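You operate a simulated robot arm through the tools that you are given. There is no shell and no other tool. Be economical: measure what you need, move in short steps, check, and stop when the job is done.

The job below is to be done with a simulated robot arm. You get a single attempt, and the scene is never put back.

TASK
Take the tub labelled "2" from the top of the bench marked tubs and put it on the yellow swatch.

Only the result counts: the job must be done as asked and must still hold three seconds after the hand-in. Knocking over, shifting, dropping, spilling or breaking anything else fails it.

THE ROBOT
A 6-joint arm with a two-finger parallel gripper, fixed in place. Base frame: the origin is at the foot of the arm, x ahead of it, y to its left, z up; the work surface is at about z = -0.001. Lengths are in m, angles in degrees, forces in N, time in s.
With the tool pointing down near the work surface it reaches from about 0.14 to 0.6 m from the base axis. Its first joint turns from -66.0 to 66.0 degrees. Payload 2.1 kg.
The TCP is the grasp point between the finger pads, 0.03 m short of the fingertips. In the tool frame z runs along the fingers and y along their closing line. Largest opening 0.094 m; finger width 0.028, thickness 0.01; the body of the gripper, 0.05 by 0.096 m, starts 0.055 m behind the TCP.
Orientation is that of the tool frame in the base frame, as a unit quaternion [w, x, y, z]. With the fingers straight down and closing along the base's y, the tool's x points along the base's -x, its y along +y and its z along -z.

THE INTERFACE
- The arm moves only by the tool apply_moves. Its argument "increments" is text: rows parted by semicolons, each of 4 numbers parted by spaces: the shift along the tool's x, y, z in m, then the turn about the tool's z in degrees. In form: dx dy dz yaw; .... A call has 1 to 12 rows; each row is the pose to reach, as a shift and turn from the pose commanded when the call began, along the tool's axes at that moment. "fingers" is the gripper command, from -1 (fully open) to 1 (shut), values between in proportion, set as the call begins (left out, the last holds). Each row takes 0.2 s and may step no farther than 0.05 m and 8.6 degrees from the row before; otherwise, or with a gripper value out of range, the whole call is refused. A pose out of reach is approached as far as the arm can. The call stops where the force on the tool passes 40 N (or 10 N more than at its start, if that is more) or the arm is blocked; 0.2 s more then pass. Each finger travels about 0.072 m/s and halts on what it meets, pressing with about 34 N; the grip force reading is that of the motor and also rises with nothing between the fingers. The clock runs only during rows and for 0.2 s after the last one: add rows that repeat a pose to give the fingers time. It gives the time, the measured TCP pose, the force on the tool (base axes), the opening and the grip force at its end, in the units of the frame above (readings bear some noise).
- Cameras (640 x 400 px; columns grow to the right, rows downward): "scene" is fixed at [0.0506, -0.3734, 0.4726]; the picture's right is [0.80, -0.60, 0.00], its down [-0.40, -0.54, -0.74] and it looks along [0.45, 0.60, -0.67] (base axes); focal length 279 px, centre (320, 200). "wrist" rides on the gripper at [-0.037, 0, -0.058] in the tool frame; the picture's right is [0.00, -1.00, 0.00], its down [0.97, 0.00, -0.24] and it looks along [0.24, 0.00, 0.97] (tool axes); focal length 218 px, centre (320, 200).
- snapshot(camera): a new picture of that camera. The clock stands still meanwhile.
- point_at(camera, pixels): for up to 12 pixels [column, row] of the newest picture of that camera ("zoom" is the newest enlarged one), the place [x, y, z] in the base frame of the surface seen there, good to about 0.003 m. The clock stands still meanwhile.
- zoom(camera, box): a new picture of the part [left, top, right, bottom] of that camera's present view, enlarged. The clock stands still meanwhile.
- job_done(): hands the job in; it is judged then, once.

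Go step by step. Measure first, check grasps and placings, and put right what went wrong. The budget is 60 turns and 22 pictures, counting those below and the enlarged ones. Unless the task says otherwise, let go and move clear before handing in, and close with one line.

The tools are called by a JSON object that holds its "name" and its "arguments". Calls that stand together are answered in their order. apply_moves: Moves the arm, as the interface text tells. Its arguments: {"type":"object","properties":{"increments":{"type":"string"},"fingers":{"type":"number"}},"required":["increments"]} The other tools are called the same way: snapshot (camera) takes a picture; point_at (camera, pixels) gives the place of the surface under pixels of a picture; zoom (camera, box) takes an enlarged picture of a part of a camera's view; job_done () hands the job in.

At the start:

```text
time: 0.0
position: [0.3418, 0.0451, 0.2397]
tool_rot: [0.001, 0.0, 1.0, 0.0]
ft_force: [1.2, -0.2, -0.4]
finger_gap: 0.0939
gripper_force: 0.0
```

scene: 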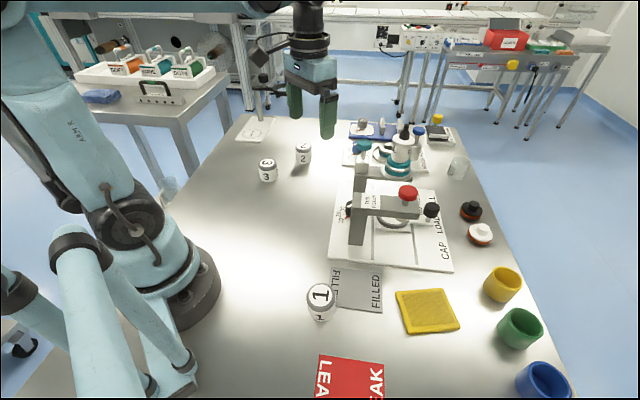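
wrist: 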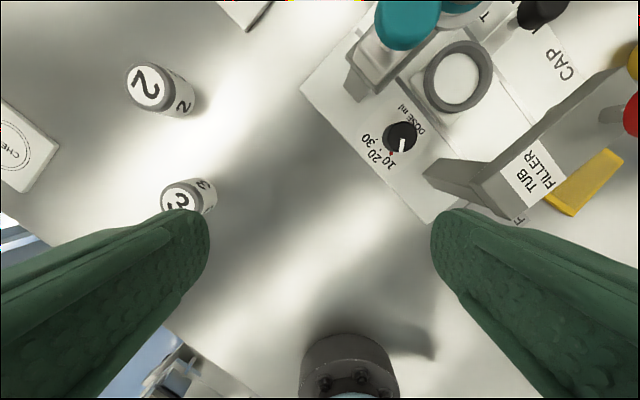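

Tub 2 appears at scene (303,154), and the yellow square at (427,311). I'll enlarge both and measure.

{"name": "zoom", "arguments": {"camera": "scene", "box": [220, 100, 380, 200]}}

{"name": "point_at", "arguments": {"camera": "scene", "pixels": [[303, 147], [303, 160], [268, 163], [427, 311], [400, 294], [447, 290], [457, 327], [408, 333], [470, 335], [380, 300], [408, 192], [432, 210]]}}

{"name": "point_at", "arguments": {"camera": "wrist", "pixels": [[145, 87], [128, 87], [162, 87], [145, 67], [145, 108], [181, 200]]}}

{"name": "zoom", "arguments": {"camera": "scene", "box": [290, 240, 530, 390]}}

```text
4.00 times, centred on (300, 150) of scene
```

zoom: 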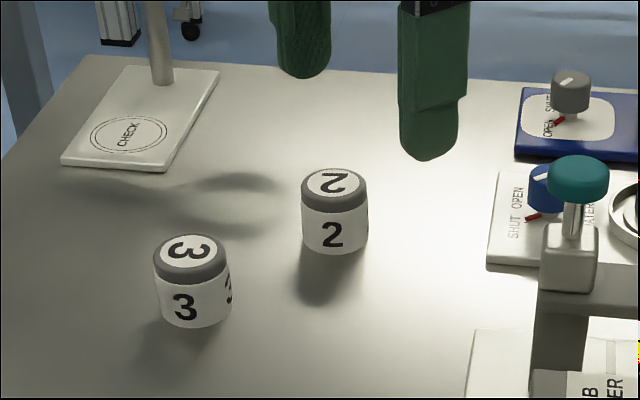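

```text
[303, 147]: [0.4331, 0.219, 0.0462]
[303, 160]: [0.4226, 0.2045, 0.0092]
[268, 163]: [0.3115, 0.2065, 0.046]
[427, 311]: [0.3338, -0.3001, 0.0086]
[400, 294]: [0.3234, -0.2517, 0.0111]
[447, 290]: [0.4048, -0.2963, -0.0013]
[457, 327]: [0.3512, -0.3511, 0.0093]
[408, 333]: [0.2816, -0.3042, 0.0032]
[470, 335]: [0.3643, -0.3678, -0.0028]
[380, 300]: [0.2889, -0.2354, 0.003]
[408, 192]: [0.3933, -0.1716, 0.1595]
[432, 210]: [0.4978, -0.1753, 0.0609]
```

```text
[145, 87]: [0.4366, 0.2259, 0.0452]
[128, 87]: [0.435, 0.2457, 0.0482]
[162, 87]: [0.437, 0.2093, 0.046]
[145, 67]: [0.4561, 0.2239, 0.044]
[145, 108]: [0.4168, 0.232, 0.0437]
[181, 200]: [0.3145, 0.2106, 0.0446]
```

```text
2.67 times, centred on (410, 315) of scene
```

zoom: 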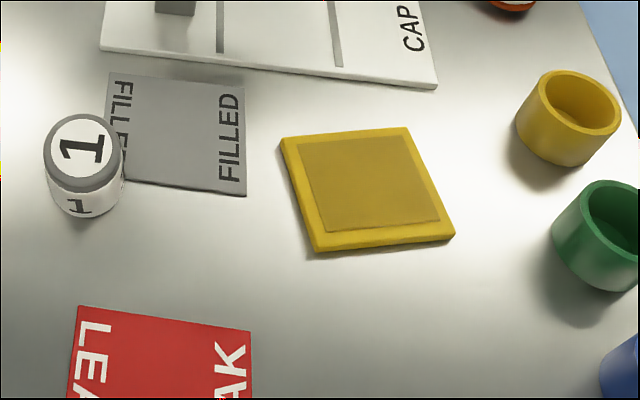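

Tub 2's lid centre measures about (0.436, 0.226, 0.046), and the swatch centre about (0.334, -0.300, 0.009). Next I check the CHECK post near scene (260,120) and move above tub 2, staying high.

{"name": "point_at", "arguments": {"camera": "scene", "pixels": [[260, 119], [259, 100], [256, 60], [250, 50], [275, 118], [237, 141], [263, 142], [240, 40]]}}

{"name": "apply_moves", "arguments": {"increments": "-0.019 0.036 0 0; -0.038 0.072 0 0; -0.057 0.108 0 0; -0.075 0.144 0 0; -0.075 0.144 0 0", "fingers": -1}}

{"name": "snapshot", "arguments": {"camera": "wrist"}}

{"name": "snapshot", "arguments": {"camera": "scene"}}

```text
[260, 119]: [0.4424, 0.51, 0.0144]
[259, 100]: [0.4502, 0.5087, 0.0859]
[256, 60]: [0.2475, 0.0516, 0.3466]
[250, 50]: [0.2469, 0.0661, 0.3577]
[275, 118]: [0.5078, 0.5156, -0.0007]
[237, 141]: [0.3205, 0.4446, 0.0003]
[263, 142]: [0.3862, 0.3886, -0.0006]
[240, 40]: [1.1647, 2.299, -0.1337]
```

```text
time: 1.2
position: [0.4144, 0.1896, 0.2386]
tool_rot: [0.001, 0.001, 1.0, 0.0]
ft_force: [0.1, 0.7, 0.3]
finger_gap: 0.094
gripper_force: 0.1
```

```text
17 pictures are left
```

wrist: 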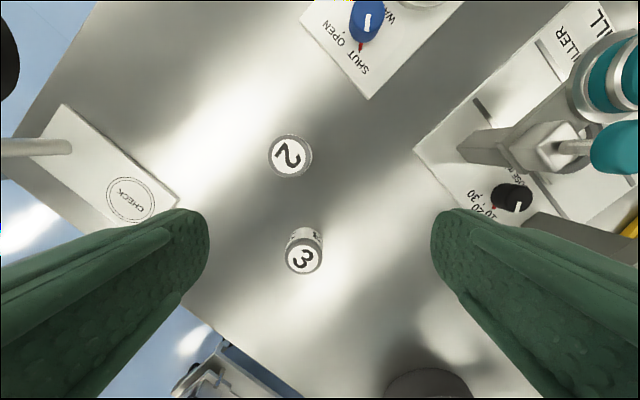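

```text
16 pictures are left
```

scene: 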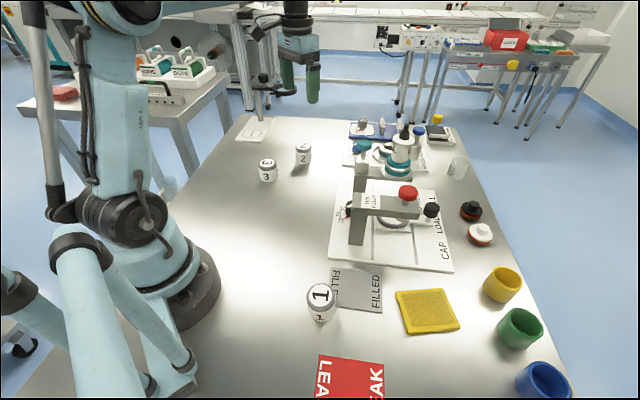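

Tub 2 is at wrist (290,156) with nothing crowding it. I'll measure the lid edges.

{"name": "point_at", "arguments": {"camera": "wrist", "pixels": [[290, 156], [272, 156], [307, 156], [290, 139], [290, 173], [305, 258], [270, 160], [310, 160]]}}

```text
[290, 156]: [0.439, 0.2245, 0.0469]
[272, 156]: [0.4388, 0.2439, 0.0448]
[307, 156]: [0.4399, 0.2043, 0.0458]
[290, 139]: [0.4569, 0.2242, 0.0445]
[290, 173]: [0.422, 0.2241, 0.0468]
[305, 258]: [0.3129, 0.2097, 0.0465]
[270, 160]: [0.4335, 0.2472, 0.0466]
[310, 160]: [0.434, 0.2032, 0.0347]
```

Lid centre is (0.438, 0.2245), diameter about 0.042. I'll move over it and go part way down, fingers open.

{"name": "apply_moves", "arguments": {"increments": "-0.022 0.0352 0 0; -0.022 0.0352 0.045 0; -0.022 0.0352 0.09 0; -0.022 0.0352 0.12 0; -0.022 0.0352 0.12 0", "fingers": -1}}

{"name": "snapshot", "arguments": {"camera": "wrist"}}

```text
time: 2.4
position: [0.4363, 0.2217, 0.1167]
tool_rot: [0.0, 0.0, 1.0, 0.0]
ft_force: [-0.2, -0.7, -0.3]
finger_gap: 0.0942
gripper_force: 0.1
```

```text
15 pictures are left
```

wrist: 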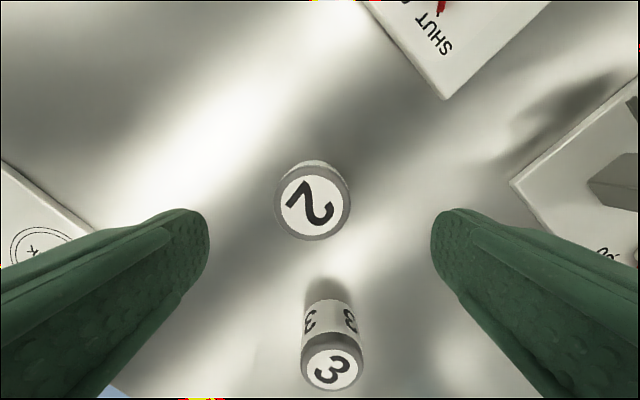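

Lid at wrist (313,201), slightly left of centre. Measuring once more before descending.

{"name": "point_at", "arguments": {"camera": "wrist", "pixels": [[313, 201], [279, 201], [346, 201], [313, 170], [313, 234]]}}

```text
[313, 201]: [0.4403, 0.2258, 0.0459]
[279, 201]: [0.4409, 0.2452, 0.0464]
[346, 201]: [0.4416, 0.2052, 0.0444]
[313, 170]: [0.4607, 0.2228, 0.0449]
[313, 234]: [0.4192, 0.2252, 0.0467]
```

The tub centre is (0.440, 0.225) and the TCP is 3–4 mm off, so I correct and descend to about z 0.033.

{"name": "apply_moves", "arguments": {"increments": "-0.0035 0.0035 0 0; -0.0035 0.0035 0.03 0; -0.0035 0.0035 0.06 0; -0.0035 0.0035 0.083 0; -0.0035 0.0035 0.083 0", "fingers": -1}}

```text
time: 3.6
position: [0.4389, 0.2255, 0.0364]
tool_rot: [0.001, 0.0, 1.0, -0.001]
ft_force: [0.0, -0.2, 0.1]
finger_gap: 0.094
gripper_force: 0.1
```

TCP is at (0.439, 0.2255, 0.036), centred on the tub with tips about 6 mm above the surface. Closing the fingers.

{"name": "apply_moves", "arguments": {"increments": "0 0 0 0; 0 0 0 0; 0 0 0 0; 0 0 0 0; 0 0 0 0", "fingers": 1}}

```text
time: 4.8
position: [0.4399, 0.2265, 0.037]
tool_rot: [0.001, 0.0, 1.0, 0.0]
ft_force: [0.1, -0.1, -0.2]
finger_gap: 0.0482
gripper_force: 34.0
```

The grip holds at a 0.048 opening and 34 N. I'll lift a little and look.

{"name": "apply_moves", "arguments": {"increments": "0 0 -0.02 0; 0 0 -0.05 0; 0 0 -0.08 0; 0 0 -0.08 0", "fingers": 1}}

{"name": "zoom", "arguments": {"camera": "scene", "box": [220, 80, 380, 180]}}

```text
time: 5.8
position: [0.4395, 0.2275, 0.1177]
tool_rot: [0.001, 0.0, 1.0, 0.0]
ft_force: [0.1, -0.1, -0.8]
finger_gap: 0.0484
gripper_force: 34.0
```

```text
4.00 times, centred on (300, 130) of scene
```

zoom: 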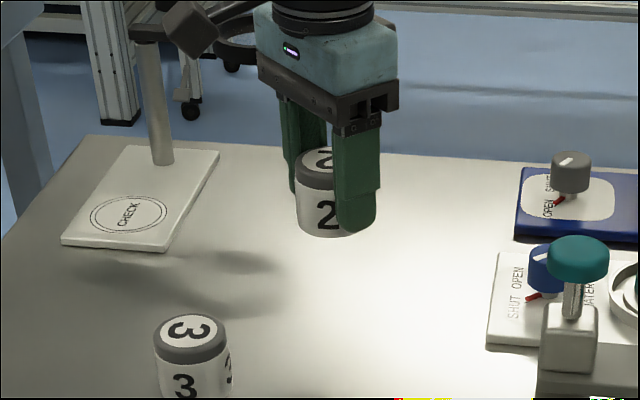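

Tub 2 hangs upright between the fingers and is clear of everything. I'll raise to about 0.26 and carry toward mid-table, inside the dispenser.

{"name": "apply_moves", "arguments": {"increments": "0 0 -0.035 0; 0 0 -0.07 0; 0 0 -0.105 0; 0 0 -0.14 0; 0.0175 -0.0381 -0.14 0; 0.035 -0.0762 -0.14 0; 0.0525 -0.1144 -0.14 0; 0.07 -0.1525 -0.14 0; 0.0875 -0.1906 -0.14 0; 0.105 -0.2287 -0.14 0; 0.1225 -0.2675 -0.14 0; 0.1225 -0.2675 -0.14 0", "fingers": 1}}

```text
time: 8.4
position: [0.3178, -0.0432, 0.2562]
tool_rot: [0.001, 0.001, 1.0, 0.0]
ft_force: [0.2, 0.0, 0.1]
finger_gap: 0.0481
gripper_force: 34.1
```

The tub is still held at 0.048. I'll measure the swatch's corners from the last clear scene picture and move over it at the same height.

{"name": "point_at", "arguments": {"camera": "scene", "pixels": [[398, 293], [442, 290], [458, 325], [409, 330], [404, 294], [437, 292], [454, 322], [412, 325], [427, 309]]}}

{"name": "apply_moves", "arguments": {"increments": "-0.002 -0.0367 0 0; -0.004 -0.0734 0 0; -0.006 -0.11 0 0; -0.008 -0.147 0 0; -0.01 -0.1836 0 0; -0.012 -0.22 0 0; -0.0145 -0.257 0 0; -0.0145 -0.257 0 0", "fingers": 1}}

{"name": "snapshot", "arguments": {"camera": "scene"}}

{"name": "snapshot", "arguments": {"camera": "wrist"}}

```text
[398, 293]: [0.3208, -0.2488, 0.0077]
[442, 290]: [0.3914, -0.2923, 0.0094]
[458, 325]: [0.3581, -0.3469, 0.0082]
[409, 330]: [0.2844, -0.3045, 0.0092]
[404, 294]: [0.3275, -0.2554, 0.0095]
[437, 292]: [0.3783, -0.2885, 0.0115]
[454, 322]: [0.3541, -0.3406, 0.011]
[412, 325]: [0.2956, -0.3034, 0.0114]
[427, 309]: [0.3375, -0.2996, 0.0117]
```

```text
time: 10.2
position: [0.3363, -0.2981, 0.2564]
tool_rot: [0.002, 0.0, 1.0, 0.0]
ft_force: [0.3, 0.3, -0.2]
finger_gap: 0.0483
gripper_force: 33.6
```

```text
13 pictures are left
```

scene: 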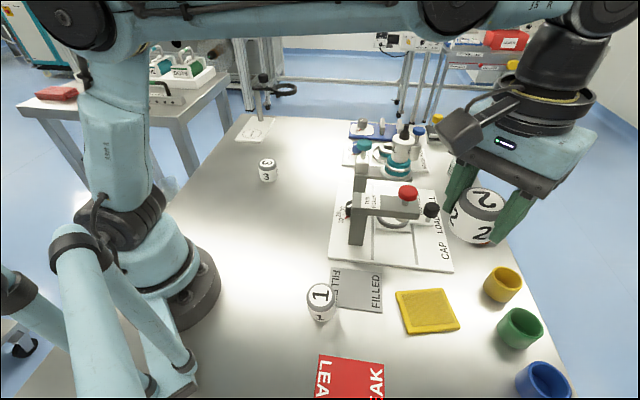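

```text
12 pictures are left
```

wrist: 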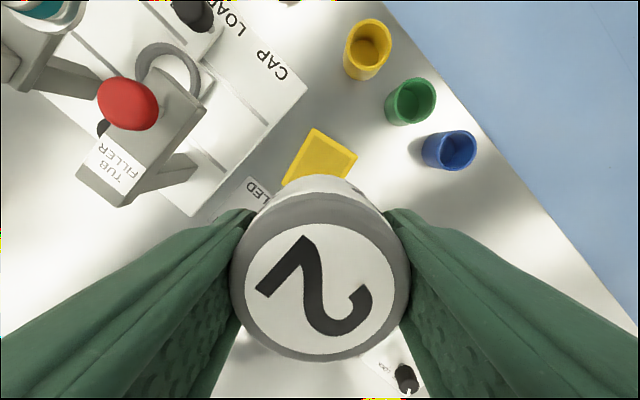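

The swatch's centre is about (0.339, -0.2985), top z about 0.010, and the tub is still upright. I'll descend to TCP z about 0.056, leaving about 8 mm of clearance.

{"name": "apply_moves", "arguments": {"increments": "-0.0025 0 0.035 0; -0.0025 0 0.07 0; -0.0025 0 0.105 0; -0.0025 0 0.135 0; -0.0025 0 0.165 0; -0.0025 0 0.185 0; -0.0025 0 0.2 0; -0.0025 0 0.2 0", "fingers": 1}}

{"name": "zoom", "arguments": {"camera": "scene", "box": [330, 210, 540, 350]}}

```text
time: 12.0
position: [0.3364, -0.2982, 0.0538]
tool_rot: [0.0, 0.001, 1.0, 0.0]
ft_force: [-0.8, 0.0, -0.5]
finger_gap: 0.0483
gripper_force: 34.1
```

```text
2.86 times, centred on (435, 280) of scene
```

zoom: 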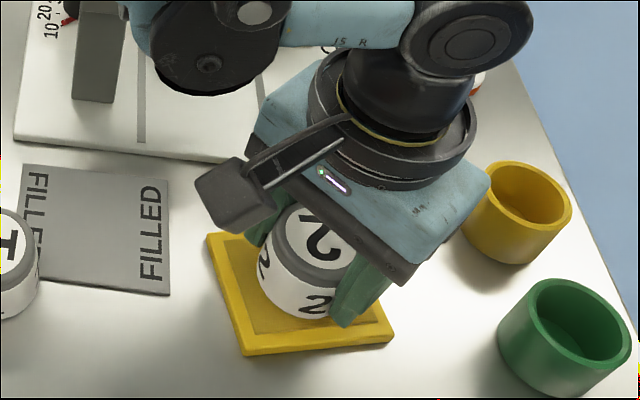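

The tub is over the swatch with a small gap below it. I'll lower it gently and watch the force.

{"name": "apply_moves", "arguments": {"increments": "-0.002 0 0.002 0; -0.002 0 0.004 0; -0.002 0 0.005 0; -0.002 0 0.005 0", "fingers": 1}}

```text
time: 13.0
position: [0.3372, -0.2972, 0.0515]
tool_rot: [0.002, 0.0, 1.0, 0.0]
ft_force: [0.1, 0.5, -1.6]
finger_gap: 0.0484
gripper_force: 33.0
```

Commanded z is 0.0517 with no contact force yet, so the tub bottom should be about 4 mm above the swatch. Lowering further.

{"name": "apply_moves", "arguments": {"increments": "0 0 0.001 0; 0 0 0.002 0; 0 0 0.003 0; 0 0 0.0035 0; 0 0 0.0035 0", "fingers": 1}}

```text
time: 14.2
position: [0.3374, -0.2981, 0.0471]
tool_rot: [0.001, -0.001, 1.0, 0.0]
ft_force: [1.0, 4.3, 30.8]
finger_gap: 0.0482
gripper_force: 34.1
```

A 31 N upward force shows contact with the swatch. I'll back off about 1 mm to relieve it.

{"name": "apply_moves", "arguments": {"increments": "0 0 -0.0007 0; 0 0 -0.0007 0", "fingers": 1}}

```text
time: 14.8
position: [0.3379, -0.2986, 0.0477]
tool_rot: [0.001, 0.0, 1.0, 0.0]
ft_force: [1.6, 1.8, 14.3]
finger_gap: 0.0478
gripper_force: 34.1
```

The force halved to 14 N, so I'll back off another 0.5 mm and then open.

{"name": "apply_moves", "arguments": {"increments": "0 0 -0.0005 0; 0 0 -0.0005 0", "fingers": 1}}

{"name": "apply_moves", "arguments": {"increments": "0 0 0 0; 0 0 0 0; 0 0 0 0; 0 0 0 0; 0 0 0 0", "fingers": -1}}

```text
time: 15.4
position: [0.3374, -0.2968, 0.0499]
tool_rot: [0.0, 0.0, 1.0, 0.0]
ft_force: [-1.1, -0.9, -1.2]
finger_gap: 0.0482
gripper_force: 34.2
```

```text
time: 16.6
position: [0.337, -0.2961, 0.0493]
tool_rot: [0.0, 0.0, 1.0, 0.0]
ft_force: [0.7, -0.3, 0.0]
finger_gap: 0.0938
gripper_force: 0.0
```

The fingers are open at 0.094 and the force is zero. I'll rise straight up and check.

{"name": "apply_moves", "arguments": {"increments": "0 0 -0.02 0; 0 0 -0.05 0; 0 0 -0.09 0; 0 0 -0.13 0; 0 0 -0.17 0; 0 0 -0.2 0; 0 0 -0.2 0", "fingers": -1}}

{"name": "snapshot", "arguments": {"camera": "scene"}}

{"name": "zoom", "arguments": {"camera": "scene", "box": [330, 210, 540, 350]}}

```text
time: 18.2
position: [0.3374, -0.2951, 0.2517]
tool_rot: [0.0, -0.001, 1.0, 0.0]
ft_force: [-0.5, -0.2, -0.1]
finger_gap: 0.094
gripper_force: 0.1
```

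```text
10 pictures are left
```

scene: 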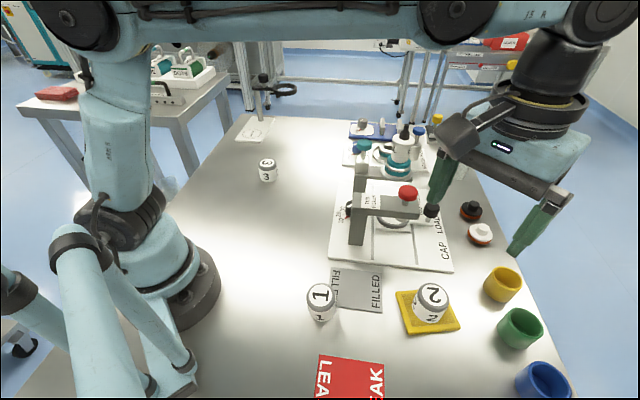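

```text
2.86 times, centred on (435, 280) of scene
```

zoom: 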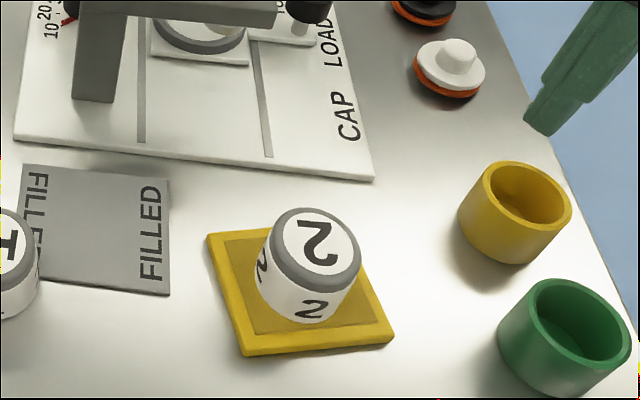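

Tub 2 stands upright in the middle of the swatch at scene (430,303). The gripper is clear and nothing else has moved, so I'm handing in.

{"name": "job_done", "arguments": {}}

```text
The job is handed in.
```

Tub 2 is on the yellow swatch, standing upright; the gripper has let go and moved clear, and the job is handed in.
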